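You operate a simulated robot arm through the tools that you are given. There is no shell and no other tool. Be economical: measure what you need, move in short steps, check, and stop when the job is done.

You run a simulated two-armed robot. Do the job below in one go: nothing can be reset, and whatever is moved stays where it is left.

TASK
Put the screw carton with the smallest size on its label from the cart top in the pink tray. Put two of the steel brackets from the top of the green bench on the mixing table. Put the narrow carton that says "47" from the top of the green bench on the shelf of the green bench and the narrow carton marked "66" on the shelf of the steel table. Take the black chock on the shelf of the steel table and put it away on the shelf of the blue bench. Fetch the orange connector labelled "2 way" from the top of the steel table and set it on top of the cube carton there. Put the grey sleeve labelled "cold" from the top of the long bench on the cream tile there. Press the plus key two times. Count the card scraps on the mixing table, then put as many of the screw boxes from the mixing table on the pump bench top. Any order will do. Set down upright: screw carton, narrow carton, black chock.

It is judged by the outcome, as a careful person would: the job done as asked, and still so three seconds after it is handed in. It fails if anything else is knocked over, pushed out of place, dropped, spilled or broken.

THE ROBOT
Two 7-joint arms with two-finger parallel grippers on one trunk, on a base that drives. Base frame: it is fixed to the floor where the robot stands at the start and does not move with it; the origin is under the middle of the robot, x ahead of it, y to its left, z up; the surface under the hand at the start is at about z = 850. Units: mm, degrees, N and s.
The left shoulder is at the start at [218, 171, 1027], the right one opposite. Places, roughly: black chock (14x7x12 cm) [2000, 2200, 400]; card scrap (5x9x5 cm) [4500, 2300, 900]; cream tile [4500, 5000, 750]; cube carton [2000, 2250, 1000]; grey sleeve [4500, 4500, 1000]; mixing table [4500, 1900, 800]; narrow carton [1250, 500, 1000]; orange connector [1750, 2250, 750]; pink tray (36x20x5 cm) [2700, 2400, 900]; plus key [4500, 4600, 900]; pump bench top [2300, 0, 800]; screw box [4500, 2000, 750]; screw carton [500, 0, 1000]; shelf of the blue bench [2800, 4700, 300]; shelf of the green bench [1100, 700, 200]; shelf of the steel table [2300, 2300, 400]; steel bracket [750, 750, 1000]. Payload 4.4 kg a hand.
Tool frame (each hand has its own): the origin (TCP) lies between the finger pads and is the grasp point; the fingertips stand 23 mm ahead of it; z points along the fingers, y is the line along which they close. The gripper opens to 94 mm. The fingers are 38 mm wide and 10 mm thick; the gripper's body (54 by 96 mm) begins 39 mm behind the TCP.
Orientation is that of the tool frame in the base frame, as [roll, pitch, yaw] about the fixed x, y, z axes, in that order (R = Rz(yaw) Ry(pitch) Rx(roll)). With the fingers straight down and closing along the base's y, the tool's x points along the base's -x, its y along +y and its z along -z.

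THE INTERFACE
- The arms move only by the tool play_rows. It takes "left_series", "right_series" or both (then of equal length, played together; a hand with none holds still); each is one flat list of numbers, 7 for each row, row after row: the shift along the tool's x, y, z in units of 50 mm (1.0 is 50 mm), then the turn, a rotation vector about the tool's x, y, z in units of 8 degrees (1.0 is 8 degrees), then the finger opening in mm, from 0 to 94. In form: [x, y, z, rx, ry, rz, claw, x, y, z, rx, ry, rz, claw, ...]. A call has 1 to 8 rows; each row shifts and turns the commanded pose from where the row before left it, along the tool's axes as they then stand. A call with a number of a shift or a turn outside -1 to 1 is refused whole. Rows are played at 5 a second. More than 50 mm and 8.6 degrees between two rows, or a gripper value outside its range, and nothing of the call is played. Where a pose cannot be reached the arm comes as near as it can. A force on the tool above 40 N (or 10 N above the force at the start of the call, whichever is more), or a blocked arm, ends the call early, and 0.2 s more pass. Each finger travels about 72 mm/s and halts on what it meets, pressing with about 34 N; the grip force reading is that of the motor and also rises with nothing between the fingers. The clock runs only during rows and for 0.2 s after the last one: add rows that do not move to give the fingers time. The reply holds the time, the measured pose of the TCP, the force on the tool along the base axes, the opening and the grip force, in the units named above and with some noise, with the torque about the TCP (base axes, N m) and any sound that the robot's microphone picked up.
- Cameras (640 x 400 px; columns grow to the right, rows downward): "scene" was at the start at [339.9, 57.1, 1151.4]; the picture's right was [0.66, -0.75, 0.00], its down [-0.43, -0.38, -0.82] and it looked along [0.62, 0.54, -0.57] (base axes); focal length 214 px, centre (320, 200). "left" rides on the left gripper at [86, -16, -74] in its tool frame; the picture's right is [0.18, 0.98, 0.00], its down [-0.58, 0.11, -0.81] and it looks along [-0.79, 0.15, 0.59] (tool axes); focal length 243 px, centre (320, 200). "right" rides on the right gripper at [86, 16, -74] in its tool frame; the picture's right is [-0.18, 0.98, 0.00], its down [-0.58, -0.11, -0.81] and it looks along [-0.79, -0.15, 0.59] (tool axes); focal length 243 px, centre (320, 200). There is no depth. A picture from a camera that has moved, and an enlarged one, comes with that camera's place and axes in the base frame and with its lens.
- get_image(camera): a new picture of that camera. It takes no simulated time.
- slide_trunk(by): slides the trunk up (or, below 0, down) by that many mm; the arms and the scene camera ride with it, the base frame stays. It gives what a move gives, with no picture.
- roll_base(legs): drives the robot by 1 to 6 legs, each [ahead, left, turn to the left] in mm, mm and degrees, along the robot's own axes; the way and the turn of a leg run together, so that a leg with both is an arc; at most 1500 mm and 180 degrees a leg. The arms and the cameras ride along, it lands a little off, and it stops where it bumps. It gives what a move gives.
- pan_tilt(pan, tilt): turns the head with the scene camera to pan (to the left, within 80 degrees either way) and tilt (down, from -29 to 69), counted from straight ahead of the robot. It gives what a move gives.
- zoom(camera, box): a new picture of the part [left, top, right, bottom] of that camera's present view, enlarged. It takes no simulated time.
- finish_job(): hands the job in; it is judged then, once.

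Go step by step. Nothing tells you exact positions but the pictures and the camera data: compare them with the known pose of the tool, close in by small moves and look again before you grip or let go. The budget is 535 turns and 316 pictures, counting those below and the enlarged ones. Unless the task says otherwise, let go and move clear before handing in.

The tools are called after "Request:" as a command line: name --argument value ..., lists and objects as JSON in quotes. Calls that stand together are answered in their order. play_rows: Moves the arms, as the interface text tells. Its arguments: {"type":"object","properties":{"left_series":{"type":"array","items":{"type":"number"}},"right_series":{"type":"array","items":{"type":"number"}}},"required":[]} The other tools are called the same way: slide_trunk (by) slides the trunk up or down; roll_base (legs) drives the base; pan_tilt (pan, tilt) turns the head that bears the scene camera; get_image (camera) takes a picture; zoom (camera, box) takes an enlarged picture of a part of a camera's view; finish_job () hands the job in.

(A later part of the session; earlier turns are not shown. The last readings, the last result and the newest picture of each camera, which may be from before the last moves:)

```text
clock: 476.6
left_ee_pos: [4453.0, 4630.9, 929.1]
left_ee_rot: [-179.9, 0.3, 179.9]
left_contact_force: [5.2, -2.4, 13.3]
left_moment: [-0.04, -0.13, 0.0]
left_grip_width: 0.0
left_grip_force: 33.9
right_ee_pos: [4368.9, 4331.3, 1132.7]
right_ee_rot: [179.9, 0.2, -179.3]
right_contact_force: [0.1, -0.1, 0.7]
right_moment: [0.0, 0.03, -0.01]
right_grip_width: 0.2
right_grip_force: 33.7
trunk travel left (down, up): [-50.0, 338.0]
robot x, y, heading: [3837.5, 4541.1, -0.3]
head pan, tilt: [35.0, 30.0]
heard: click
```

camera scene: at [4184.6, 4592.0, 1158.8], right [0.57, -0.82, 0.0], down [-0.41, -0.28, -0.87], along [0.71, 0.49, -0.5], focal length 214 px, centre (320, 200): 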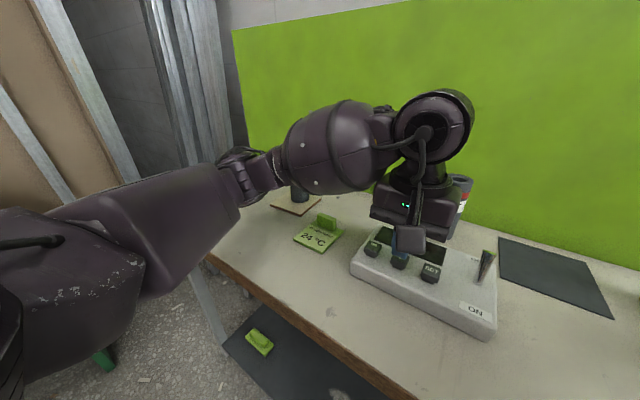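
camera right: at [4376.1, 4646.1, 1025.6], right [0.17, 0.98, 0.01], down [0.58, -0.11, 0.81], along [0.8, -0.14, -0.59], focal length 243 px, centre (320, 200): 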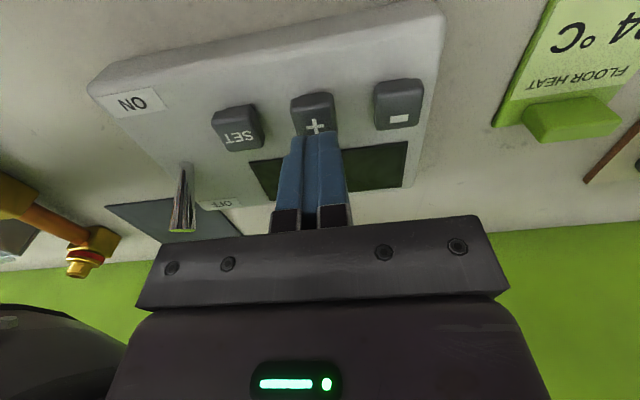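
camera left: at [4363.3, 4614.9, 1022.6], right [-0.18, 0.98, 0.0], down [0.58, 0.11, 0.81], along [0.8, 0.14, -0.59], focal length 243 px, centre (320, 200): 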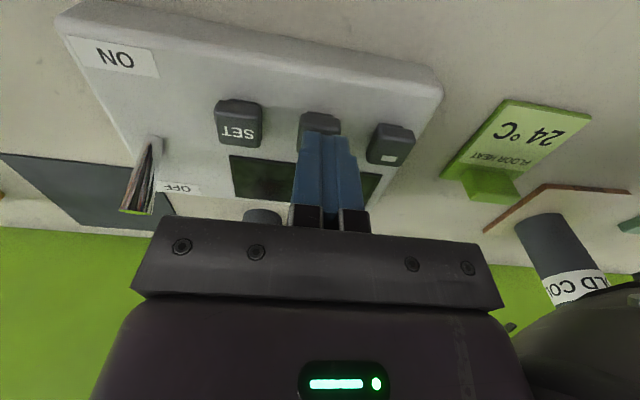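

Second click heard. Raise and go look at the mixing table.

Request:
play_rows --left_series '[0, 0, -1, 0, 0, 0, 0, 0, 0, -1, 0, 0, 0, 0, 0, 0, -1, 0, 0, 0, 0, 0.8, 0.5, -0.3, 0, 0, 0, 50, 0.8, 0.5, 0, 0, 0, 0, 94, 0.8, 0.5, 0, 0, 0, 0, 94]'

Request:
roll_base --legs '[[-180, 0, 0], [0, -1450, 0], [0, -1150, 0]]'

Request:
pan_tilt --pan 0 --tilt 30

Request:
get_image --camera "scene"

```text
clock: 478.0
left_ee_pos: [4327.2, 4707.9, 1091.7]
left_ee_rot: [-179.9, 0.2, 179.9]
left_contact_force: [-0.5, -0.4, 0.2]
left_moment: [0.0, 0.05, 0.01]
left_grip_width: 93.9
left_grip_force: 0.0
right_ee_pos: [4369.7, 4332.0, 1132.6]
right_ee_rot: [179.8, 0.4, -179.1]
right_contact_force: [-0.1, -0.8, -0.3]
right_moment: [0.01, 0.0, 0.0]
right_grip_width: 0.1
right_grip_force: 33.5
trunk travel left (down, up): [-50.0, 338.0]
robot x, y, heading: [3836.7, 4545.0, -0.4]
head pan, tilt: [35.0, 30.0]
```

```text
clock: 501.8
left_ee_pos: [4084.9, 2116.3, 1092.0]
left_ee_rot: [179.9, 0.2, 177.6]
left_contact_force: [-0.8, -0.3, 0.7]
left_moment: [0.03, 0.03, 0.01]
left_grip_width: 94.0
left_grip_force: 0.1
right_ee_pos: [4111.1, 1738.2, 1132.1]
right_ee_rot: [179.7, 0.2, 178.7]
right_contact_force: [0.9, -0.1, 0.7]
right_moment: [0.0, -0.01, 0.0]
right_grip_width: 0.0
right_grip_force: 34.3
trunk travel left (down, up): [-50.0, 338.0]
robot x, y, heading: [3586.1, 1969.5, -2.5]
head pan, tilt: [35.0, 30.0]
```

```text
clock: 502.8
left_ee_pos: [4084.1, 2115.2, 1090.9]
left_ee_rot: [-180.0, 0.2, 177.7]
left_contact_force: [0.2, 0.3, -0.9]
left_moment: [0.02, 0.05, -0.01]
left_grip_width: 93.9
left_grip_force: 0.0
right_ee_pos: [4111.6, 1739.3, 1132.0]
right_ee_rot: [179.8, 0.2, 178.6]
right_contact_force: [0.0, -0.8, -0.4]
right_moment: [0.0, -0.01, 0.0]
right_grip_width: 0.1
right_grip_force: 33.8
trunk travel left (down, up): [-50.0, 338.0]
robot x, y, heading: [3586.9, 1967.9, -2.5]
head pan, tilt: [0.0, 30.0]
```

```text
130 pictures are left
camera scene: at [3949.7, 1953.9, 1158.8], right [-0.04, -1.0, 0.0], down [-0.5, 0.02, -0.87], along [0.87, -0.03, -0.5], focal length 214 px, centre (320, 200)
```

scene: 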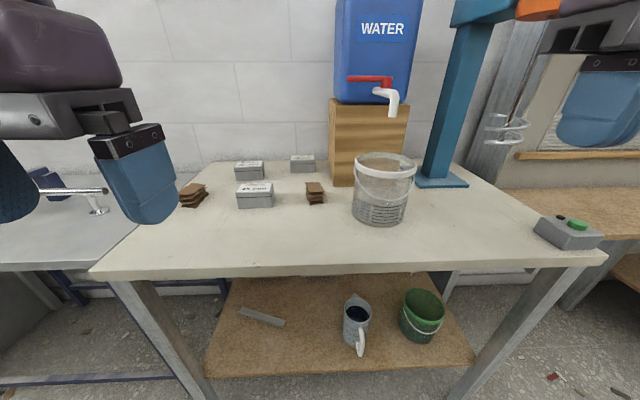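

I see brown card scraps and grey screw boxes. Zoom, and move the left hand out of view.

Request:
play_rows --left_series '[0.5, 0.8, 0, 0, 0, 0, 94, 0.5, 0.8, 0, 0, 0, 0, 94, 0.5, 0.8, 0, 0, 0, 0, 94]'

Request:
zoom --camera "scene" --box '[90, 140, 350, 280]'

Request:
zoom --camera "scene" --box '[320, 120, 620, 280]'

```text
clock: 503.6
left_ee_pos: [4008.8, 2238.5, 1096.8]
left_ee_rot: [180.0, 0.6, 177.6]
left_contact_force: [0.8, -0.2, -2.0]
left_moment: [0.0, 0.03, -0.02]
left_grip_width: 93.8
left_grip_force: 0.0
right_ee_pos: [4108.2, 1739.9, 1134.7]
right_ee_rot: [179.7, 0.6, 178.7]
right_contact_force: [-0.2, 0.1, 0.0]
right_moment: [0.02, -0.08, 0.01]
right_grip_width: 0.1
right_grip_force: 33.6
trunk travel left (down, up): [-50.0, 338.0]
robot x, y, heading: [3583.4, 1967.7, -2.3]
head pan, tilt: [0.0, 30.0]
```

```text
2.46 times, centred on (220, 210) of scene
camera zoom: at [3947.1, 1953.9, 1160.2], right [-0.04, -1.0, 0.0], down [-0.5, 0.02, -0.87], along [0.87, -0.03, -0.5], focal length 528 px, centre (566, 175)
```

zoom: 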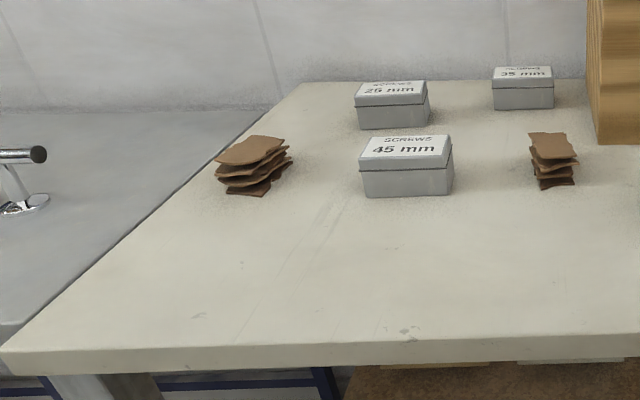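

```text
2.13 times, centred on (470, 200) of scene
camera zoom: at [3947.1, 1953.9, 1160.2], right [-0.04, -1.0, 0.0], down [-0.5, 0.02, -0.87], along [0.87, -0.03, -0.5], focal length 458 px, centre (0, 200)
```

zoom: 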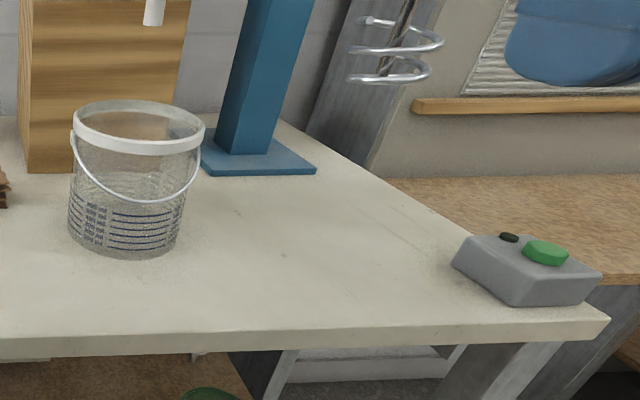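

Two card scraps are on the mixing table so far and three screw boxes (25, 35, 45 mm). I raise the trunk for elbow clearance and rotate both hands by 90° to grip the boxes across their 70 mm depth.

Request:
slide_trunk --by 100

Request:
play_rows --left_series '[0, 0, 0, 0, 0, -1, 94, 0, 0, 0, 0, 0, -1, 94, 0, 0, 0, 0, 0, -1, 94, 0, 0, 0, 0, 0, -1, 94, 0, 0, 0, 0, 0, -1, 94, 0, 0, 0, 0, 0, -1, 94, 0, 0, 0, 0, 0, -1, 94, 0, 0, 0, 0, 0, -1, 94]' --right_series '[0, 0, 0, 0, 0, 1, 94, 0, 0, 0, 0, 0, 1, 94, 0, 0, 0, 0, 0, 1, 94, 0, 0, 0, 0, 0, 1, 94, 0, 0, 0, 0, 0, 1, 94, 0, 0, 0, 0, 0, 1, 94, 0, 0, 0, 0, 0, 1, 94, 0, 0, 0, 0, 0, 1, 94]'

Request:
get_image --camera "scene"

```text
clock: 504.9
left_ee_pos: [4016.8, 2239.4, 1189.3]
left_ee_rot: [-179.9, 0.0, 177.7]
left_contact_force: [0.2, 0.4, 0.0]
left_moment: [-0.05, 0.05, -0.02]
left_grip_width: 93.8
left_grip_force: 0.1
right_ee_pos: [4112.9, 1738.2, 1229.9]
right_ee_rot: [179.7, 0.0, 178.7]
right_contact_force: [0.7, 0.5, -0.9]
right_moment: [0.02, 0.04, 0.0]
right_grip_width: 0.1
right_grip_force: 34.0
trunk travel left (down, up): [-150.0, 238.0]
robot x, y, heading: [3586.6, 1967.3, -2.2]
head pan, tilt: [0.0, 30.0]
```

```text
clock: 506.7
left_ee_pos: [4013.8, 2238.8, 1191.7]
left_ee_rot: [-179.8, 0.0, -118.1]
left_contact_force: [0.6, 0.2, 1.1]
left_moment: [0.02, 0.0, 0.0]
left_grip_width: 94.0
left_grip_force: 0.1
right_ee_pos: [4111.6, 1740.0, 1232.5]
right_ee_rot: [179.7, -0.2, 114.6]
right_contact_force: [0.0, -0.4, 0.7]
right_moment: [0.01, 0.0, -0.03]
right_grip_width: 94.3
right_grip_force: 0.1
trunk travel left (down, up): [-150.0, 238.0]
robot x, y, heading: [3582.7, 1965.7, -2.4]
head pan, tilt: [0.0, 30.0]
```

```text
127 pictures are left
camera scene: at [3853.2, 1957.6, 1283.5], right [-0.04, -1.0, 0.0], down [-0.5, 0.02, -0.87], along [0.87, -0.03, -0.5], focal length 214 px, centre (320, 200)
```

scene: 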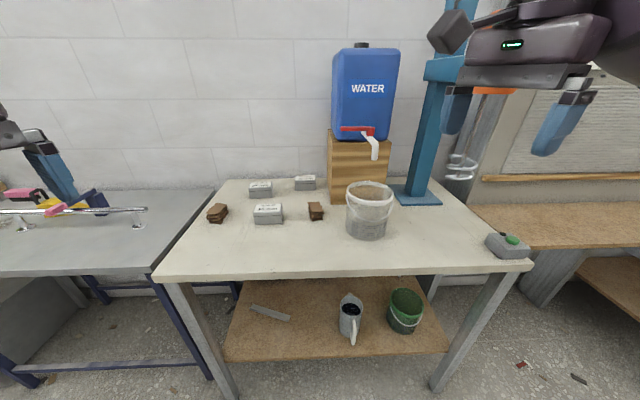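

Finish the yaw and drive up to the table.

Request:
roll_base --legs '[[275, 25, 2.4]]'

Request:
play_rows --left_series '[0, 0, 0, 0, 0, -1, 94, 0, 0, 0, 0, 0, -1, 94, 0, 0, 0, 0, 0, -1, 94, 0, 0, 0, 0, 0, -0.2, 94]' --right_series '[0, 0, 0, 0, 0, 1, 94, 0, 0, 0, 0, 0, 1, 94, 0, 0, 0, 0, 0, 1, 94, 0, 0, 0, 0, 0, 0.4, 94]'

```text
clock: 508.5
left_ee_pos: [4238.1, 2287.4, 1191.7]
left_ee_rot: [-179.4, -0.2, -116.1]
left_contact_force: [-1.2, 1.4, 0.0]
left_moment: [-0.1, -0.08, -0.02]
left_grip_width: 94.1
left_grip_force: 0.2
right_ee_pos: [4347.7, 1792.9, 1237.1]
right_ee_rot: [178.6, 1.9, 118.0]
right_contact_force: [-4.7, 5.5, -0.9]
right_moment: [-0.4, -0.39, 0.01]
right_grip_width: 93.9
right_grip_force: 0.1
trunk travel left (down, up): [-150.0, 238.0]
robot x, y, heading: [3827.0, 1995.4, -0.1]
head pan, tilt: [0.0, 30.0]
stopped in leg 1: the robot was blocked; the commanded pose is now the measured one
```

```text
clock: 509.5
left_ee_pos: [4250.2, 2283.7, 1186.3]
left_ee_rot: [179.6, -0.2, -90.3]
left_contact_force: [0.2, 0.2, -0.4]
left_moment: [-0.02, 0.02, -0.03]
left_grip_width: 94.0
left_grip_force: 0.1
right_ee_pos: [4363.0, 1788.6, 1224.9]
right_ee_rot: [179.3, 1.1, 90.6]
right_contact_force: [0.3, -0.3, -0.2]
right_moment: [0.0, -0.01, -0.02]
right_grip_width: 93.9
right_grip_force: 0.0
trunk travel left (down, up): [-150.0, 238.0]
robot x, y, heading: [3831.4, 1991.8, -0.1]
head pan, tilt: [0.0, 30.0]
```

The right hand touched something. Look.

Request:
get_image --camera "scene"

Request:
get_image --camera "right"

```text
126 pictures are left
camera scene: at [4102.1, 1995.4, 1280.8], right [0.0, -1.0, 0.01], down [-0.5, 0.0, -0.86], along [0.86, 0.0, -0.5], focal length 214 px, centre (320, 200)
```

scene: 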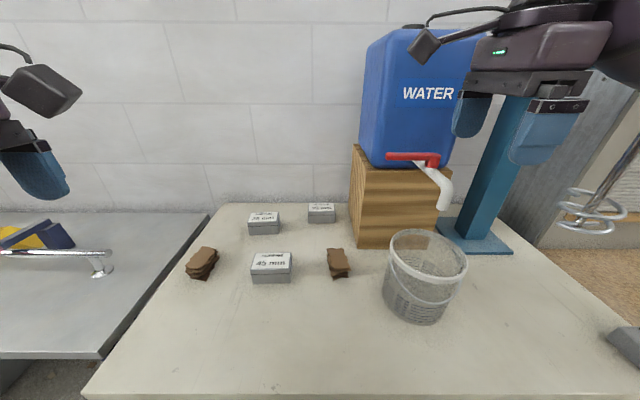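

```text
125 pictures are left
camera right: at [4378.2, 1877.6, 1297.9], right [0.98, -0.17, 0.01], down [-0.11, -0.57, 0.82], along [-0.13, -0.8, -0.58], focal length 243 px, centre (320, 200)
```

right: 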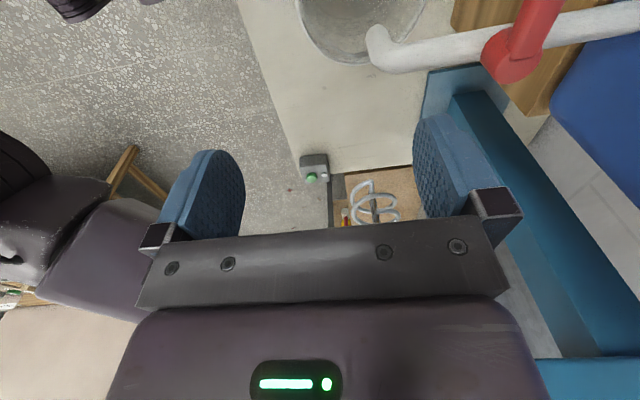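

The right hand is next to the mixer stand; retract it back.

Request:
play_rows --right_series '[0, -1, 0, 0, 0, 0, 94, 0, -1, 0, 0, 0, 0, 94, 0, -1, 0, 0, 0, 0, 94, 0, -0.5, 0, 0, 0, 0, 94]' --left_series '[0.5, -0.8, 0, 0, 0, 0, 94, 0.5, -0.8, 0, 0, 0, 0, 94, 0.5, -0.8, 0, 0, 0, 0, 94, 0.4, -0.8, 0, 0, 0, 0, 94]'

Request:
roll_base --legs '[[30, 0, 0]]'

Request:
get_image --camera "scene"

Request:
get_image --camera "left"

```text
clock: 510.5
left_ee_pos: [4405.8, 2179.0, 1194.3]
left_ee_rot: [-179.8, 0.1, -90.5]
left_contact_force: [0.1, 0.5, -0.1]
left_moment: [-0.01, 0.0, -0.01]
left_grip_width: 94.1
left_grip_force: 0.0
right_ee_pos: [4180.2, 1777.7, 1226.5]
right_ee_rot: [178.2, 0.5, 90.3]
right_contact_force: [-0.2, -0.9, 0.4]
right_moment: [0.0, -0.03, 0.0]
right_grip_width: 94.0
right_grip_force: 0.0
trunk travel left (down, up): [-150.0, 238.0]
robot x, y, heading: [3831.3, 1988.7, -0.1]
head pan, tilt: [0.0, 30.0]
```

```text
clock: 511.4
left_ee_pos: [4434.7, 2180.4, 1193.6]
left_ee_rot: [-179.9, -0.1, -90.5]
left_contact_force: [0.1, -0.4, -0.4]
left_moment: [0.04, 0.01, 0.0]
left_grip_width: 93.7
left_grip_force: 0.0
right_ee_pos: [4210.1, 1778.9, 1226.7]
right_ee_rot: [178.3, 0.6, 90.4]
right_contact_force: [-0.5, 0.6, 1.3]
right_moment: [0.01, 0.02, 0.01]
right_grip_width: 94.0
right_grip_force: 0.0
trunk travel left (down, up): [-150.0, 238.0]
robot x, y, heading: [3859.9, 1987.3, -0.4]
head pan, tilt: [0.0, 30.0]
```

```text
124 pictures are left
camera scene: at [4126.6, 1988.7, 1283.7], right [0.0, -1.0, 0.0], down [-0.5, 0.0, -0.87], along [0.87, 0.0, -0.5], focal length 214 px, centre (320, 200)
```

scene: 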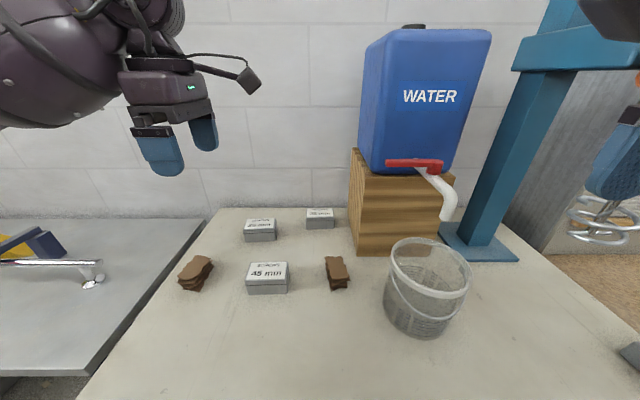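

```text
123 pictures are left
camera left: at [4449.9, 2094.8, 1268.4], right [-0.98, -0.18, 0.0], down [-0.11, 0.58, 0.81], along [-0.14, 0.79, -0.59], focal length 243 px, centre (320, 200)
```

left: 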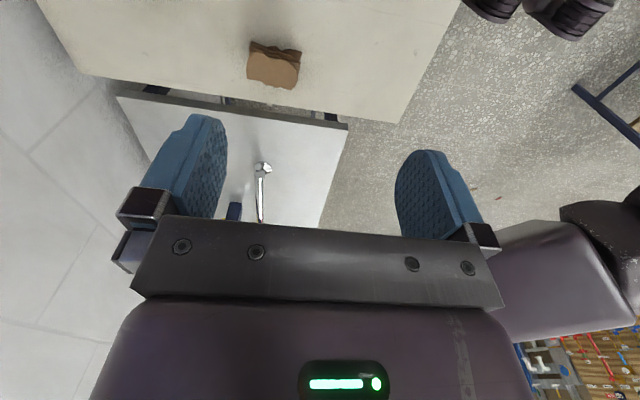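

The 25 mm box is at ≈(4653, 2167), the 45 mm at ≈(4473, 2109). Move the left hand above the 25 mm one.

Request:
play_rows --left_series '[0, -0.95, 0, 0, 0, 0, 94, 0, -0.95, 0, 0, 0, 0, 94, 0.26, -0.9, 0, 0, 0, 0, 94, 0, -0.9, 0, 0, 0, 0, 94, 0, -0.66, 0, 0, 0, 0, 94, 0, 0, 0.9, 0, 0, 0, 94, 0, 0, 0.9, 0, 0, 0, 94, 0, 0, 0, 0, 0, 0, 94]'

Request:
get_image --camera "scene"

Request:
get_image --camera "left"

```text
clock: 513.2
left_ee_pos: [4652.8, 2165.6, 1104.1]
left_ee_rot: [-179.9, -0.1, -90.4]
left_contact_force: [-0.5, 0.1, -0.6]
left_moment: [0.01, -0.01, 0.01]
left_grip_width: 94.0
left_grip_force: 0.0
right_ee_pos: [4209.0, 1778.7, 1227.8]
right_ee_rot: [178.3, 0.6, 90.4]
right_contact_force: [0.1, -0.2, 0.3]
right_moment: [0.02, -0.03, 0.01]
right_grip_width: 94.3
right_grip_force: 0.1
trunk travel left (down, up): [-150.0, 238.0]
robot x, y, heading: [3855.6, 1990.7, -0.3]
head pan, tilt: [0.0, 30.0]
```

```text
122 pictures are left
camera scene: at [4125.6, 1988.9, 1283.9], right [0.0, -1.0, 0.0], down [-0.5, 0.0, -0.87], along [0.87, 0.0, -0.5], focal length 214 px, centre (320, 200)
```

scene: 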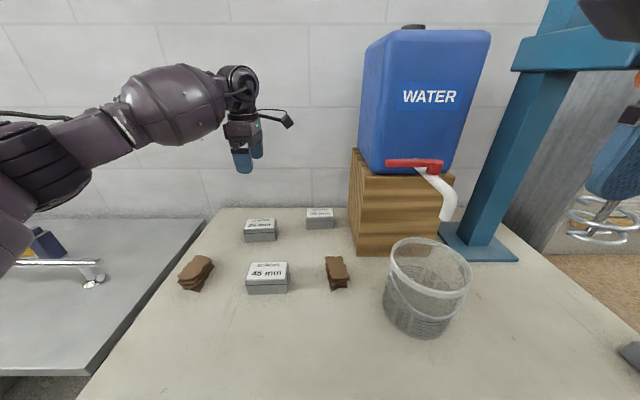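

```text
121 pictures are left
camera left: at [4667.6, 2080.6, 1179.3], right [-0.98, -0.18, 0.0], down [-0.11, 0.58, 0.81], along [-0.14, 0.79, -0.59], focal length 243 px, centre (320, 200)
```

left: 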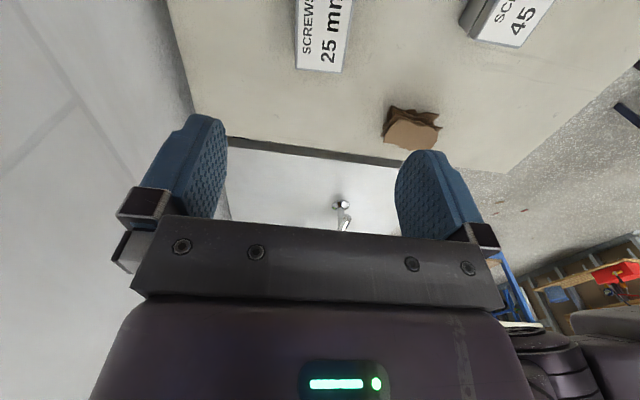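

Request:
play_rows --left_series '[0, 0.16, 0.9, 0, 0, 0, 94, 0, 0, 0.9, 0, 0, 0, 94, 0, 0, 0.9, 0, 0, 0, 94, 0, 0, 0.4, 0, 0, 0, 94, 0, 0, 0, 0, 0, 0, 94]'

Request:
get_image --camera "left"

Request:
get_image --camera "scene"

```text
clock: 514.4
left_ee_pos: [4645.0, 2165.7, 950.0]
left_ee_rot: [-179.8, -0.1, -90.6]
left_contact_force: [0.6, -0.2, -0.6]
left_moment: [0.0, 0.0, -0.01]
left_grip_width: 94.0
left_grip_force: 0.1
right_ee_pos: [4209.4, 1779.2, 1226.7]
right_ee_rot: [178.2, 0.5, 90.4]
right_contact_force: [0.0, 0.8, -0.1]
right_moment: [0.01, 0.0, 0.0]
right_grip_width: 93.7
right_grip_force: 0.0
trunk travel left (down, up): [-150.0, 238.0]
robot x, y, heading: [3855.4, 1991.1, -0.2]
head pan, tilt: [0.0, 30.0]
```

```text
120 pictures are left
camera left: at [4659.8, 2080.7, 1025.1], right [-0.98, -0.18, 0.0], down [-0.11, 0.58, 0.81], along [-0.14, 0.79, -0.59], focal length 243 px, centre (320, 200)
```

left: 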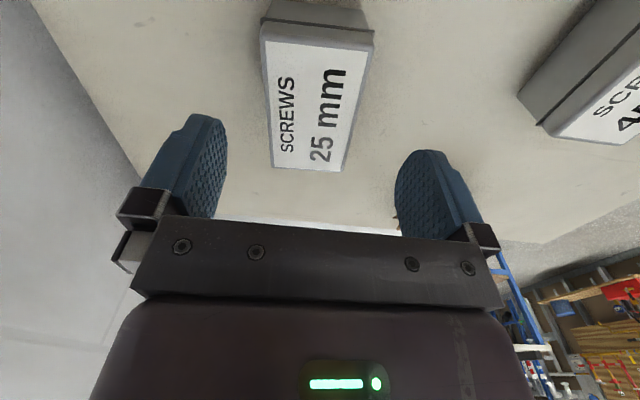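

```text
119 pictures are left
camera scene: at [4126.4, 1988.8, 1283.6], right [0.0, -1.0, 0.0], down [-0.5, 0.0, -0.87], along [0.87, 0.0, -0.5], focal length 214 px, centre (320, 200)
```

scene: 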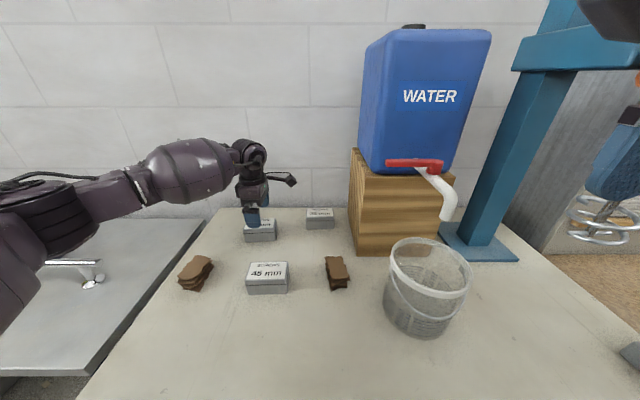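

Request:
play_rows --left_series '[0, -0.06, 0.7, 0, 0, 0, 94, 0, 0, 0.7, 0, 0, 0, 94, 0, 0, 0, 0, 0, 0, 94, 0, 0, 0, 0, 0, 0, 60, 0, 0, 0, 0, 0, 0, 40, 0, 0, 0, 0, 0, 0, 40]'

Request:
get_image --camera "left"

```text
clock: 515.8
left_ee_pos: [4647.5, 2165.6, 878.9]
left_ee_rot: [-179.9, -0.1, -90.4]
left_contact_force: [1.3, 0.0, 1.2]
left_moment: [-0.04, 0.07, 0.0]
left_grip_width: 54.8
left_grip_force: 33.7
right_ee_pos: [4209.4, 1779.1, 1227.0]
right_ee_rot: [178.4, 0.7, 90.4]
right_contact_force: [-0.2, -0.3, 0.7]
right_moment: [0.01, -0.01, -0.01]
right_grip_width: 93.9
right_grip_force: 0.1
trunk travel left (down, up): [-150.0, 238.0]
robot x, y, heading: [3857.0, 1991.1, -0.0]
head pan, tilt: [0.0, 30.0]
```

```text
118 pictures are left
camera left: at [4662.8, 2079.7, 952.6], right [-0.98, -0.18, 0.0], down [-0.11, 0.58, 0.81], along [-0.14, 0.79, -0.59], focal length 243 px, centre (320, 200)
```

left: 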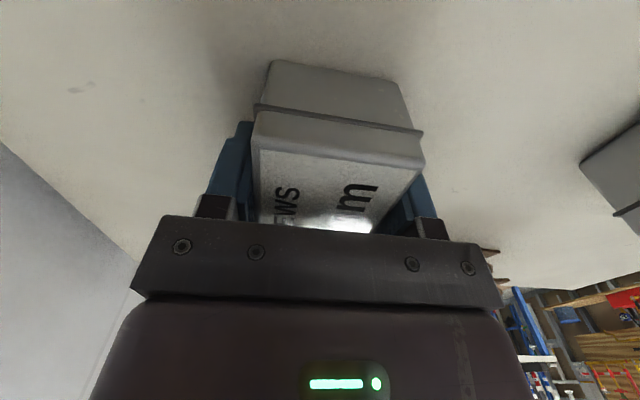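

Gripped. Lift it and retract, then shift the base for the right hand.

Request:
play_rows --left_series '[0, 0, -1, 0, 0, 0, 40, 0, 0, -1, 0, 0, 0, 40, 0, 0, -1, 0, 0, 0, 40, 0, 0, -1, 0, 0, 0, 40, 0, 0, -1, 0, 0, 0, 40, 0, 1, 0, 0, 0, 0, 40, 0, 1, 0, 0, 0, 0, 40, 0, 1, 0, 0, 0, 0, 40]'

Request:
roll_base --legs '[[0, 200, 0]]'

Request:
play_rows --right_series '[0.5, 0.8, 0, 0, 0, 0, 94, 0.5, 0.8, 0, 0, 0, 0, 94, 0.5, 0.8, 0, 0, 0, 0, 94, 0.5, 0.8, 0, 0, 0, 0, 94, 0.5, 0.8, 0, 0, 0, 0, 94, 0.1, 0.8, 0, 0, 0, 0, 94, 0, 0, 0, 0, 0, 0, 94]'

Request:
get_image --camera "scene"

```text
clock: 517.6
left_ee_pos: [4500.5, 2168.0, 1127.6]
left_ee_rot: [-179.8, -0.1, -90.5]
left_contact_force: [-0.6, -0.7, -1.4]
left_moment: [-0.03, -0.01, 0.03]
left_grip_width: 55.0
left_grip_force: 34.2
right_ee_pos: [4210.2, 1780.2, 1227.6]
right_ee_rot: [178.4, 0.5, 90.5]
right_contact_force: [0.5, -0.2, -0.8]
right_moment: [-0.03, -0.01, -0.03]
right_grip_width: 94.4
right_grip_force: 0.1
trunk travel left (down, up): [-150.0, 238.0]
robot x, y, heading: [3859.4, 1988.5, 0.1]
head pan, tilt: [0.0, 30.0]
```

```text
clock: 520.0
left_ee_pos: [4500.2, 2373.6, 1127.1]
left_ee_rot: [-179.9, -0.1, -90.2]
left_contact_force: [-0.3, 1.0, -2.1]
left_moment: [-0.01, 0.02, -0.03]
left_grip_width: 54.6
left_grip_force: 33.7
right_ee_pos: [4211.8, 1981.0, 1226.0]
right_ee_rot: [178.3, 0.6, 90.8]
right_contact_force: [0.0, 0.2, 0.2]
right_moment: [-0.02, 0.04, -0.02]
right_grip_width: 94.1
right_grip_force: 0.1
trunk travel left (down, up): [-150.0, 238.0]
robot x, y, heading: [3862.2, 2191.1, 0.2]
head pan, tilt: [0.0, 30.0]
```

```text
clock: 521.5
left_ee_pos: [4499.0, 2373.4, 1128.2]
left_ee_rot: [-179.9, -0.1, -90.0]
left_contact_force: [-0.3, 0.8, -2.6]
left_moment: [0.03, 0.0, 0.03]
left_grip_width: 54.7
left_grip_force: 33.9
right_ee_pos: [4450.9, 2114.1, 1232.8]
right_ee_rot: [178.2, 0.6, 90.8]
right_contact_force: [0.0, -0.7, -0.5]
right_moment: [-0.02, -0.02, -0.04]
right_grip_width: 94.0
right_grip_force: 0.0
trunk travel left (down, up): [-150.0, 238.0]
robot x, y, heading: [3855.8, 2191.2, 0.4]
head pan, tilt: [0.0, 30.0]
```

```text
117 pictures are left
camera scene: at [4125.7, 2191.5, 1283.6], right [0.01, -1.0, 0.0], down [-0.5, 0.0, -0.87], along [0.87, 0.01, -0.5], focal length 214 px, centre (320, 200)
```

scene: 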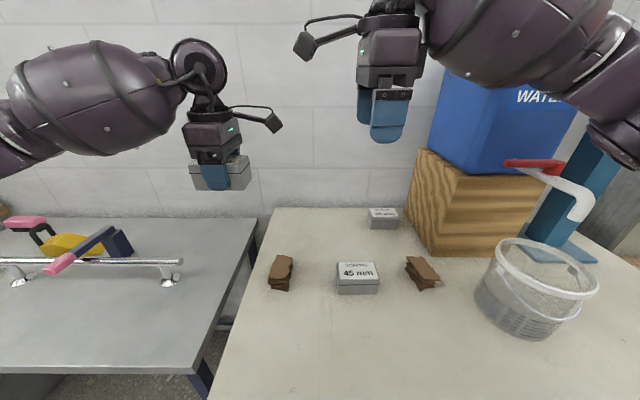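

The right elbow would come down on the bucket; shift the base further north so the elbow is clear of it.

Request:
roll_base --legs '[[0, 260, 0]]'

Request:
play_rows --right_series '[-0.9, 0.05, 0, 0.1, 0, 0, 94, -0.9, 0.05, 0, 0.1, 0, 0, 94, -0.9, 0.05, 0, 0, 0, 0, 94, -0.9, 0.05, 0, 0, 0, 0, 94, -0.9, 0.05, 0, 0, 0, 0, 94, -0.9, 0.05, 0, 0, 0, 0, 94, 0, 0, 0.9, 0, 0, 0, 94, 0, 0, 0.9, 0, 0, 0, 94]'

Request:
get_image --camera "scene"

Request:
get_image --camera "right"

```text
clock: 524.5
left_ee_pos: [4501.3, 2632.4, 1127.0]
left_ee_rot: [-179.8, -0.1, -90.4]
left_contact_force: [-0.5, 0.3, -2.6]
left_moment: [-0.02, -0.03, 0.03]
left_grip_width: 54.8
left_grip_force: 33.9
right_ee_pos: [4447.7, 2374.8, 1231.7]
right_ee_rot: [178.4, 0.6, 90.5]
right_contact_force: [0.7, 0.3, -0.3]
right_moment: [-0.03, -0.02, 0.01]
right_grip_width: 94.1
right_grip_force: 0.1
trunk travel left (down, up): [-150.0, 238.0]
robot x, y, heading: [3855.5, 2457.6, -0.1]
head pan, tilt: [0.0, 30.0]
```

```text
clock: 526.3
left_ee_pos: [4499.8, 2631.9, 1127.4]
left_ee_rot: [180.0, 0.0, -90.4]
left_contact_force: [-0.5, -0.6, -3.1]
left_moment: [0.05, 0.02, 0.0]
left_grip_width: 54.8
left_grip_force: 34.0
right_ee_pos: [4462.2, 2100.9, 1146.8]
right_ee_rot: [179.9, 0.4, 90.5]
right_contact_force: [-0.2, -0.2, -0.5]
right_moment: [-0.01, 0.02, 0.0]
right_grip_width: 93.8
right_grip_force: 0.1
trunk travel left (down, up): [-150.0, 238.0]
robot x, y, heading: [3856.9, 2456.3, 0.0]
head pan, tilt: [0.0, 30.0]
```

```text
116 pictures are left
camera scene: at [4125.7, 2452.8, 1283.3], right [0.0, -1.0, 0.0], down [-0.5, 0.0, -0.87], along [0.87, 0.0, -0.5], focal length 214 px, centre (320, 200)
```

scene: 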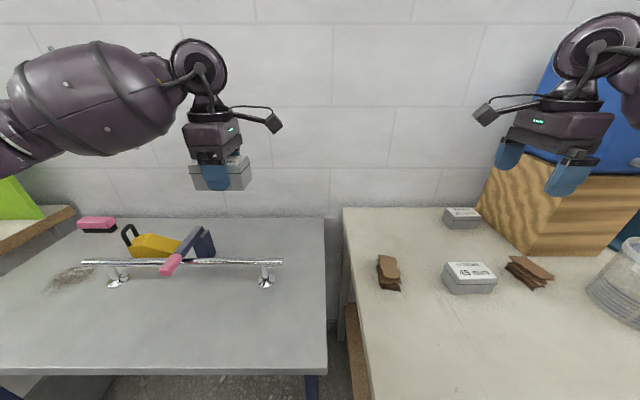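

```text
115 pictures are left
camera right: at [4478.7, 2188.4, 1221.8], right [0.98, -0.18, 0.0], down [-0.11, -0.57, 0.81], along [-0.14, -0.8, -0.58], focal length 243 px, centre (320, 200)
```

right: 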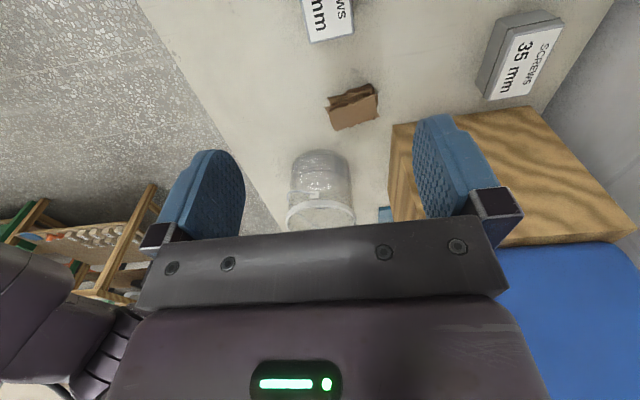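

Request:
play_rows --right_series '[0.16, 0.2, 0.9, 0, 0, 0, 94, 0, 0, 0.95, 0, 0, 0, 94, 0, 0, 0.95, 0, 0, 0, 94, 0, 0, 0.95, 0, 0, 0, 94, 0, 0, 0.4, 0, 0, 0, 94, 0, 0, 0, 0, 0, 0, 94]'

Request:
get_image --camera "right"

Request:
pan_tilt --pan -35 --tilt 30

Request:
get_image --camera "scene"

```text
clock: 527.7
left_ee_pos: [4499.5, 2632.7, 1128.2]
left_ee_rot: [180.0, -0.1, -90.4]
left_contact_force: [0.1, -1.2, -2.0]
left_moment: [-0.01, 0.0, -0.03]
left_grip_width: 54.7
left_grip_force: 33.8
right_ee_pos: [4476.8, 2109.0, 938.2]
right_ee_rot: [179.9, 0.6, 90.5]
right_contact_force: [-0.2, 0.8, -0.7]
right_moment: [0.0, 0.04, 0.02]
right_grip_width: 94.2
right_grip_force: 0.0
trunk travel left (down, up): [-150.0, 238.0]
robot x, y, heading: [3860.5, 2452.8, -0.2]
head pan, tilt: [0.0, 30.0]
```

```text
114 pictures are left
camera right: at [4492.7, 2195.9, 1013.0], right [0.98, -0.17, 0.0], down [-0.1, -0.57, 0.81], along [-0.14, -0.8, -0.58], focal length 243 px, centre (320, 200)
```

right: 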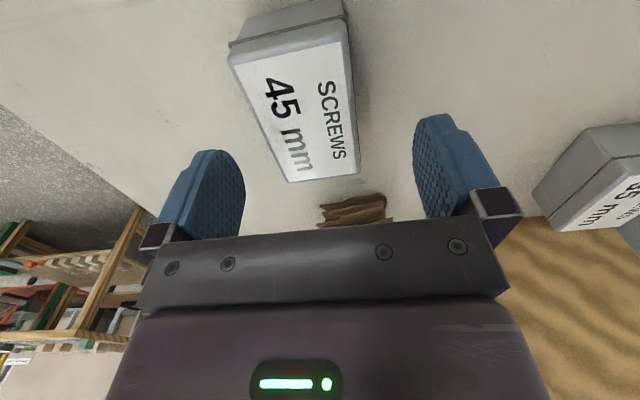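

```text
clock: 528.7
left_ee_pos: [4501.1, 2632.4, 1127.8]
left_ee_rot: [-180.0, -0.1, -90.4]
left_contact_force: [-0.6, -0.7, -2.1]
left_moment: [0.0, 0.01, 0.02]
left_grip_width: 54.8
left_grip_force: 34.0
right_ee_pos: [4476.6, 2108.0, 939.2]
right_ee_rot: [180.0, 0.6, 90.5]
right_contact_force: [0.3, 0.1, 0.3]
right_moment: [0.01, -0.03, -0.04]
right_grip_width: 94.1
right_grip_force: 0.1
trunk travel left (down, up): [-150.0, 238.0]
robot x, y, heading: [3858.9, 2455.7, 0.0]
head pan, tilt: [-35.0, 30.0]
```

```text
113 pictures are left
camera scene: at [4109.2, 2401.6, 1283.4], right [-0.57, -0.82, 0.0], down [-0.41, 0.29, -0.87], along [0.71, -0.5, -0.5], focal length 214 px, centre (320, 200)
```

scene: 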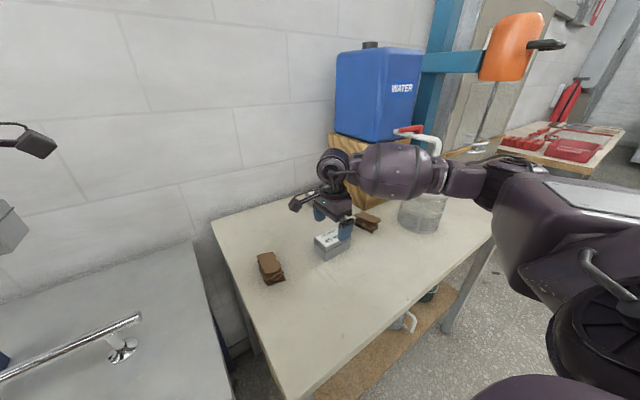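

The forearm would come too near the bucket rim. Raise slightly, shift the base 130 mm further north, and come back.

Request:
play_rows --right_series '[0, 0, -1, 0, 0, 0, 94, 0, 0, -0.5, 0, 0, 0, 94]'

Request:
roll_base --legs '[[30, 140, 0]]'

Request:
play_rows --right_series '[-0.9, -0.1, 0, 0, 0, 0, 94, -0.9, -0.1, 0, 0, 0, 0, 94, -0.9, -0.2, 0, 0, 0, 0, 94, 0, 0, 0.9, 0, 0, 0, 94, 0, 0, 0, 0, 0, 0, 94]'

Request:
get_image --camera "scene"

Request:
get_image --camera "right"

```text
clock: 529.3
left_ee_pos: [4500.1, 2633.4, 1127.8]
left_ee_rot: [-179.9, 0.0, -90.4]
left_contact_force: [-0.1, 1.4, -2.3]
left_moment: [-0.02, -0.03, -0.02]
left_grip_width: 54.8
left_grip_force: 34.2
right_ee_pos: [4473.4, 2109.1, 1011.3]
right_ee_rot: [-180.0, 0.7, 90.5]
right_contact_force: [-0.1, 0.0, 0.0]
right_moment: [-0.04, 0.04, 0.01]
right_grip_width: 93.8
right_grip_force: 0.0
trunk travel left (down, up): [-150.0, 238.0]
robot x, y, heading: [3857.2, 2456.5, 0.3]
head pan, tilt: [-35.0, 30.0]
```

```text
clock: 531.1
left_ee_pos: [4529.7, 2768.0, 1127.9]
left_ee_rot: [-179.9, -0.1, -90.4]
left_contact_force: [0.1, 0.0, -2.6]
left_moment: [-0.02, -0.02, -0.01]
left_grip_width: 54.7
left_grip_force: 33.7
right_ee_pos: [4502.2, 2243.7, 1011.2]
right_ee_rot: [180.0, 0.7, 90.4]
right_contact_force: [0.7, 0.7, -0.5]
right_moment: [-0.01, 0.0, 0.0]
right_grip_width: 94.0
right_grip_force: 0.1
trunk travel left (down, up): [-150.0, 238.0]
robot x, y, heading: [3889.9, 2587.9, -0.4]
head pan, tilt: [-35.0, 30.0]
```

```text
clock: 532.3
left_ee_pos: [4529.3, 2767.3, 1128.4]
left_ee_rot: [-179.8, -0.1, -90.6]
left_contact_force: [-0.6, -0.4, -2.4]
left_moment: [-0.01, -0.02, 0.01]
left_grip_width: 54.8
left_grip_force: 34.2
right_ee_pos: [4482.0, 2106.9, 968.4]
right_ee_rot: [179.7, 0.6, 90.4]
right_contact_force: [0.0, -0.1, 0.7]
right_moment: [0.03, -0.01, 0.03]
right_grip_width: 94.0
right_grip_force: 0.0
trunk travel left (down, up): [-150.0, 238.0]
robot x, y, heading: [3887.1, 2588.9, -0.0]
head pan, tilt: [-35.0, 30.0]
```

```text
112 pictures are left
camera scene: at [4137.6, 2536.6, 1283.8], right [-0.57, -0.82, 0.0], down [-0.41, 0.29, -0.87], along [0.71, -0.5, -0.5], focal length 214 px, centre (320, 200)
```

scene: 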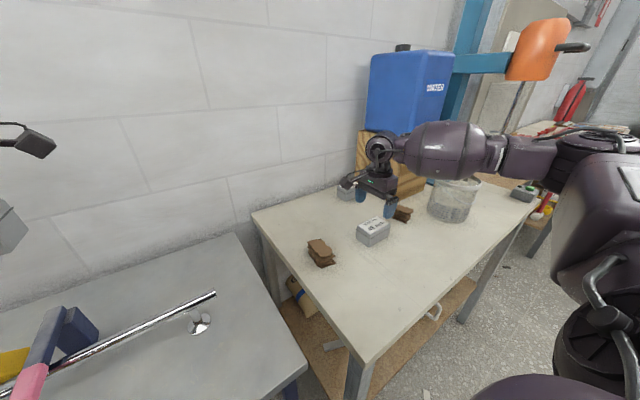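

```text
111 pictures are left
camera right: at [4498.3, 2194.2, 1041.8], right [0.98, -0.18, 0.0], down [-0.11, -0.57, 0.81], along [-0.14, -0.8, -0.58], focal length 243 px, centre (320, 200)
```

right: 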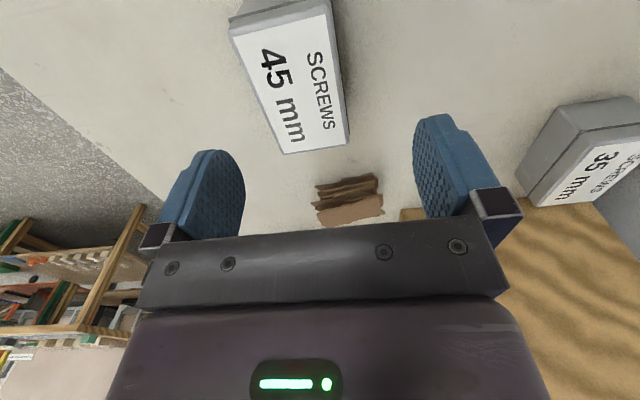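

Clear now. Centre on the box, descend and grip.

Request:
play_rows --right_series '[0.06, -0.2, 0.8, 0, 0, 0, 94, 0, 0, 0.9, 0, 0, 0, 94, 0, 0, 0, 0, 0, 0, 94, 0, 0, 0, 0, 0, 0, 60, 0, 0, 0, 0, 0, 0, 40, 0, 0, 0, 0, 0, 0, 40]'

Request:
get_image --camera "scene"

```text
clock: 533.7
left_ee_pos: [4529.1, 2766.9, 1127.8]
left_ee_rot: [-180.0, -0.1, -90.5]
left_contact_force: [0.0, -0.4, -2.6]
left_moment: [-0.02, 0.03, 0.02]
left_grip_width: 54.8
left_grip_force: 34.4
right_ee_pos: [4472.2, 2111.5, 883.0]
right_ee_rot: [-180.0, 0.6, 90.5]
right_contact_force: [0.7, -0.2, 0.2]
right_moment: [0.02, 0.07, -0.04]
right_grip_width: 54.9
right_grip_force: 34.1
trunk travel left (down, up): [-150.0, 238.0]
robot x, y, heading: [3886.9, 2590.2, -0.1]
head pan, tilt: [-35.0, 30.0]
```

```text
110 pictures are left
camera scene: at [4138.8, 2536.4, 1283.4], right [-0.57, -0.82, 0.0], down [-0.41, 0.29, -0.87], along [0.71, -0.5, -0.5], focal length 214 px, centre (320, 200)
```

scene: 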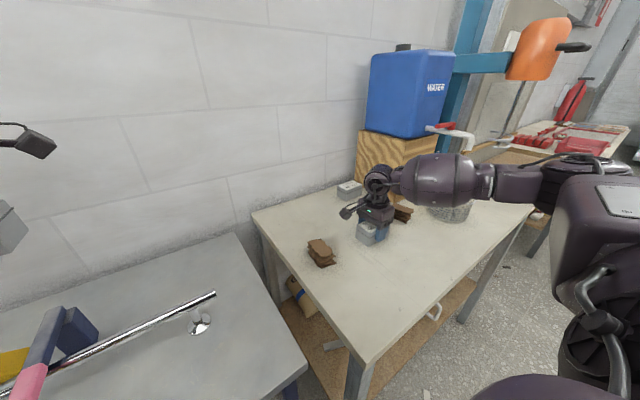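

Gripped. Lift and retract both hands, then back away from the table.

Request:
play_rows --right_series '[0, 0, -1, 0, 0, 0, 40, 0, 0, -1, 0, 0, 0, 40, 0, 0, -1, 0, 0, 0, 40, 0, 0, -1, 0, 0, 0, 40, 0, 0, -1, 0, 0, 0, 40, 0, -1, 0, 0, 0, 0, 40, 0, -1, 0, 0, 0, 0, 40]'

Request:
roll_base --legs '[[-350, 0, 0]]'

Request:
slide_trunk --by -50

```text
clock: 535.3
left_ee_pos: [4527.6, 2768.8, 1131.7]
left_ee_rot: [-179.7, -0.2, -90.3]
left_contact_force: [-0.7, 1.0, -0.9]
left_moment: [-0.04, -0.04, 0.01]
left_grip_width: 54.8
left_grip_force: 33.6
right_ee_pos: [4368.4, 2115.7, 1135.0]
right_ee_rot: [179.8, 0.6, 90.5]
right_contact_force: [-1.1, 1.0, -2.1]
right_moment: [-0.01, -0.09, -0.01]
right_grip_width: 55.0
right_grip_force: 34.2
trunk travel left (down, up): [-150.0, 238.0]
robot x, y, heading: [3886.4, 2589.4, -0.1]
head pan, tilt: [-35.0, 30.0]
```

```text
clock: 537.5
left_ee_pos: [4188.4, 2766.9, 1127.2]
left_ee_rot: [-180.0, -0.1, -90.6]
left_contact_force: [0.7, 0.3, -1.8]
left_moment: [0.02, -0.01, 0.01]
left_grip_width: 54.8
left_grip_force: 34.5
right_ee_pos: [4029.1, 2112.3, 1131.7]
right_ee_rot: [-179.9, 0.5, 90.3]
right_contact_force: [-0.2, 1.1, -2.4]
right_moment: [0.0, -0.05, 0.0]
right_grip_width: 54.8
right_grip_force: 34.0
trunk travel left (down, up): [-150.0, 238.0]
robot x, y, heading: [3546.2, 2590.8, -0.4]
head pan, tilt: [-35.0, 30.0]
```

```text
clock: 538.5
left_ee_pos: [4186.7, 2766.2, 1080.5]
left_ee_rot: [-179.7, -0.1, -90.5]
left_contact_force: [-1.1, 0.1, -1.8]
left_moment: [0.0, -0.03, 0.02]
left_grip_width: 54.7
left_grip_force: 34.3
right_ee_pos: [4027.3, 2111.7, 1084.0]
right_ee_rot: [179.7, 0.6, 90.2]
right_contact_force: [-1.1, -0.3, -2.8]
right_moment: [0.03, -0.01, 0.0]
right_grip_width: 54.8
right_grip_force: 34.1
trunk travel left (down, up): [-100.0, 288.0]
robot x, y, heading: [3543.5, 2591.3, -0.2]
head pan, tilt: [-35.0, 30.0]
```

Compact the right hand and drive south to look for the pump bench.

Request:
play_rows --right_series '[0.9, 0, 0, 0, 0, 0, 40, 0.9, 0, 0, 0, 0, 0, 40, 0.9, 0, 0, 0, 0, 0, 40, 0.9, 0, 0, 0, 0, 0, 40, 0.9, 0, 0, 0, 0, 0, 40, 0.9, 0, 0, 0, 0, 0, 40]'

Request:
roll_base --legs '[[0, -1450, 0], [-20, -400, 0], [0, 0, -90]]'

Request:
pan_tilt --pan -40 --tilt 20

Request:
get_image --camera "scene"

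```text
clock: 539.9
left_ee_pos: [4188.6, 2767.2, 1077.0]
left_ee_rot: [180.0, -0.1, -90.6]
left_contact_force: [0.1, 0.5, -3.3]
left_moment: [-0.01, 0.0, -0.05]
left_grip_width: 55.0
left_grip_force: 34.1
right_ee_pos: [4027.4, 2381.4, 1081.1]
right_ee_rot: [-179.8, 0.6, 90.2]
right_contact_force: [0.4, 0.6, -2.0]
right_moment: [-0.05, 0.01, 0.0]
right_grip_width: 54.8
right_grip_force: 34.3
trunk travel left (down, up): [-100.0, 288.0]
robot x, y, heading: [3549.2, 2589.5, -0.2]
head pan, tilt: [-35.0, 30.0]
```

```text
clock: 560.4
left_ee_pos: [3742.9, 80.1, 1077.4]
left_ee_rot: [-179.9, 0.0, -177.1]
left_contact_force: [0.0, -0.5, -2.2]
left_moment: [0.0, 0.01, 0.03]
left_grip_width: 54.9
left_grip_force: 33.9
right_ee_pos: [3347.2, 215.8, 1081.8]
right_ee_rot: [-180.0, 0.7, 3.9]
right_contact_force: [-0.7, -0.3, -2.6]
right_moment: [0.0, -0.01, 0.0]
right_grip_width: 54.8
right_grip_force: 33.9
trunk travel left (down, up): [-100.0, 288.0]
robot x, y, heading: [3529.1, 708.9, -86.5]
head pan, tilt: [-35.0, 30.0]
```

```text
clock: 561.1
left_ee_pos: [3743.8, 79.6, 1077.8]
left_ee_rot: [180.0, -0.1, -177.1]
left_contact_force: [-0.4, -0.2, -3.0]
left_moment: [0.01, 0.05, 0.03]
left_grip_width: 55.0
left_grip_force: 33.9
right_ee_pos: [3347.6, 216.4, 1081.6]
right_ee_rot: [180.0, 0.5, 3.8]
right_contact_force: [0.4, -0.4, -2.3]
right_moment: [-0.01, -0.02, -0.03]
right_grip_width: 54.9
right_grip_force: 33.7
trunk travel left (down, up): [-100.0, 288.0]
robot x, y, heading: [3526.4, 712.1, -86.9]
head pan, tilt: [-40.0, 20.0]
```

```text
109 pictures are left
camera scene: at [3485.4, 405.6, 1238.0], right [-0.8, 0.6, 0.0], down [0.2, 0.28, -0.94], along [-0.56, -0.75, -0.34], focal length 214 px, centre (320, 200)
```

scene: 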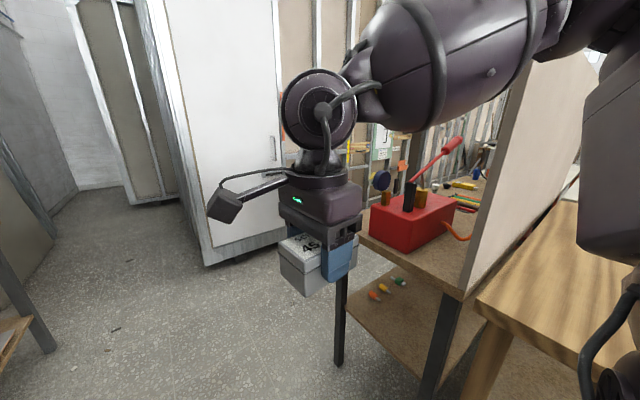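

The pump bench (red pump, cork top) is behind the partition. Drive around to its east end and face west.

Request:
roll_base --legs '[[573, 194, 0], [0, 0, -93]]'

Request:
pan_tilt --pan 10 --tilt 25

Request:
get_image --camera "scene"

```text
clock: 568.5
left_ee_pos: [3117.4, -43.9, 1077.9]
left_ee_rot: [179.9, 0.0, 90.6]
left_contact_force: [0.2, -0.2, -2.8]
left_moment: [0.0, 0.01, 0.04]
left_grip_width: 54.6
left_grip_force: 33.6
right_ee_pos: [3269.2, 345.7, 1082.2]
right_ee_rot: [179.9, 0.5, -88.5]
right_contact_force: [0.1, 0.3, -2.9]
right_moment: [0.01, 0.02, 0.04]
right_grip_width: 54.7
right_grip_force: 33.9
trunk travel left (down, up): [-100.0, 288.0]
robot x, y, heading: [3755.1, 142.3, -179.0]
head pan, tilt: [-40.0, 20.0]
```

```text
clock: 569.6
left_ee_pos: [3115.6, -42.9, 1077.9]
left_ee_rot: [179.9, -0.1, 90.6]
left_contact_force: [-0.3, -1.0, -2.2]
left_moment: [-0.04, -0.01, 0.01]
left_grip_width: 54.5
left_grip_force: 34.0
right_ee_pos: [3269.0, 345.3, 1081.8]
right_ee_rot: [179.9, 0.5, -88.5]
right_contact_force: [0.4, 0.8, -2.3]
right_moment: [-0.01, 0.03, 0.0]
right_grip_width: 54.7
right_grip_force: 33.4
trunk travel left (down, up): [-100.0, 288.0]
robot x, y, heading: [3754.8, 144.2, -178.8]
head pan, tilt: [10.0, 25.0]
```

```text
108 pictures are left
camera scene: at [3435.3, 122.5, 1230.0], right [-0.19, 0.98, 0.0], down [0.42, 0.08, -0.91], along [-0.89, -0.17, -0.42], focal length 214 px, centre (320, 200)
```

scene: 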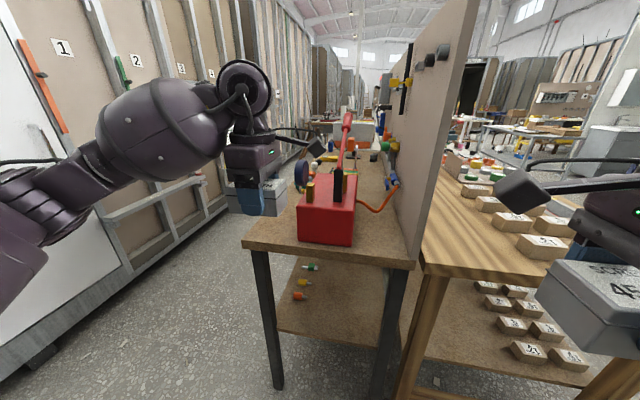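

The bench's south strip is free. I'll go round to its south side and face north, so both hands can set boxes down.

Request:
roll_base --legs '[[0, 780, 0], [0, 0, -90]]'

Request:
pan_tilt --pan 30 --tilt 25

Request:
get_image --camera "scene"

```text
clock: 580.7
left_ee_pos: [3578.8, 8.2, 1078.1]
left_ee_rot: [-180.0, 0.0, 0.1]
left_contact_force: [-0.7, 0.3, -2.2]
left_moment: [-0.01, 0.02, -0.03]
left_grip_width: 54.8
left_grip_force: 34.4
right_ee_pos: [3967.4, -148.4, 1081.1]
right_ee_rot: [180.0, 0.4, -179.0]
right_contact_force: [0.0, -0.3, -2.3]
right_moment: [0.01, 0.01, 0.03]
right_grip_width: 54.7
right_grip_force: 33.6
trunk travel left (down, up): [-100.0, 288.0]
robot x, y, heading: [3763.5, -633.9, 90.3]
head pan, tilt: [10.0, 25.0]
```

```text
clock: 581.5
left_ee_pos: [3579.1, 8.0, 1077.2]
left_ee_rot: [180.0, -0.1, 0.1]
left_contact_force: [0.2, 0.1, -1.9]
left_moment: [-0.01, -0.02, -0.03]
left_grip_width: 54.8
left_grip_force: 33.7
right_ee_pos: [3966.3, -147.6, 1081.6]
right_ee_rot: [180.0, 0.5, -179.0]
right_contact_force: [-0.3, 1.2, -1.9]
right_moment: [-0.03, 0.02, 0.05]
right_grip_width: 54.7
right_grip_force: 34.5
trunk travel left (down, up): [-100.0, 288.0]
robot x, y, heading: [3767.5, -633.8, 90.3]
head pan, tilt: [30.0, 25.0]
```

```text
107 pictures are left
camera scene: at [3713.1, -325.3, 1230.0], right [0.86, 0.51, 0.0], down [0.21, -0.36, -0.91], along [-0.46, 0.78, -0.42], focal length 214 px, centre (320, 200)
```

scene: 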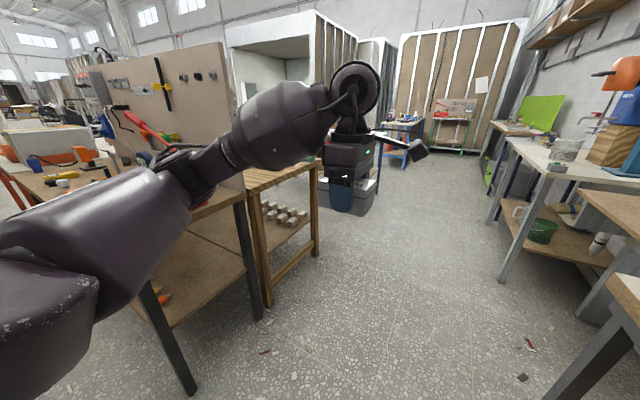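

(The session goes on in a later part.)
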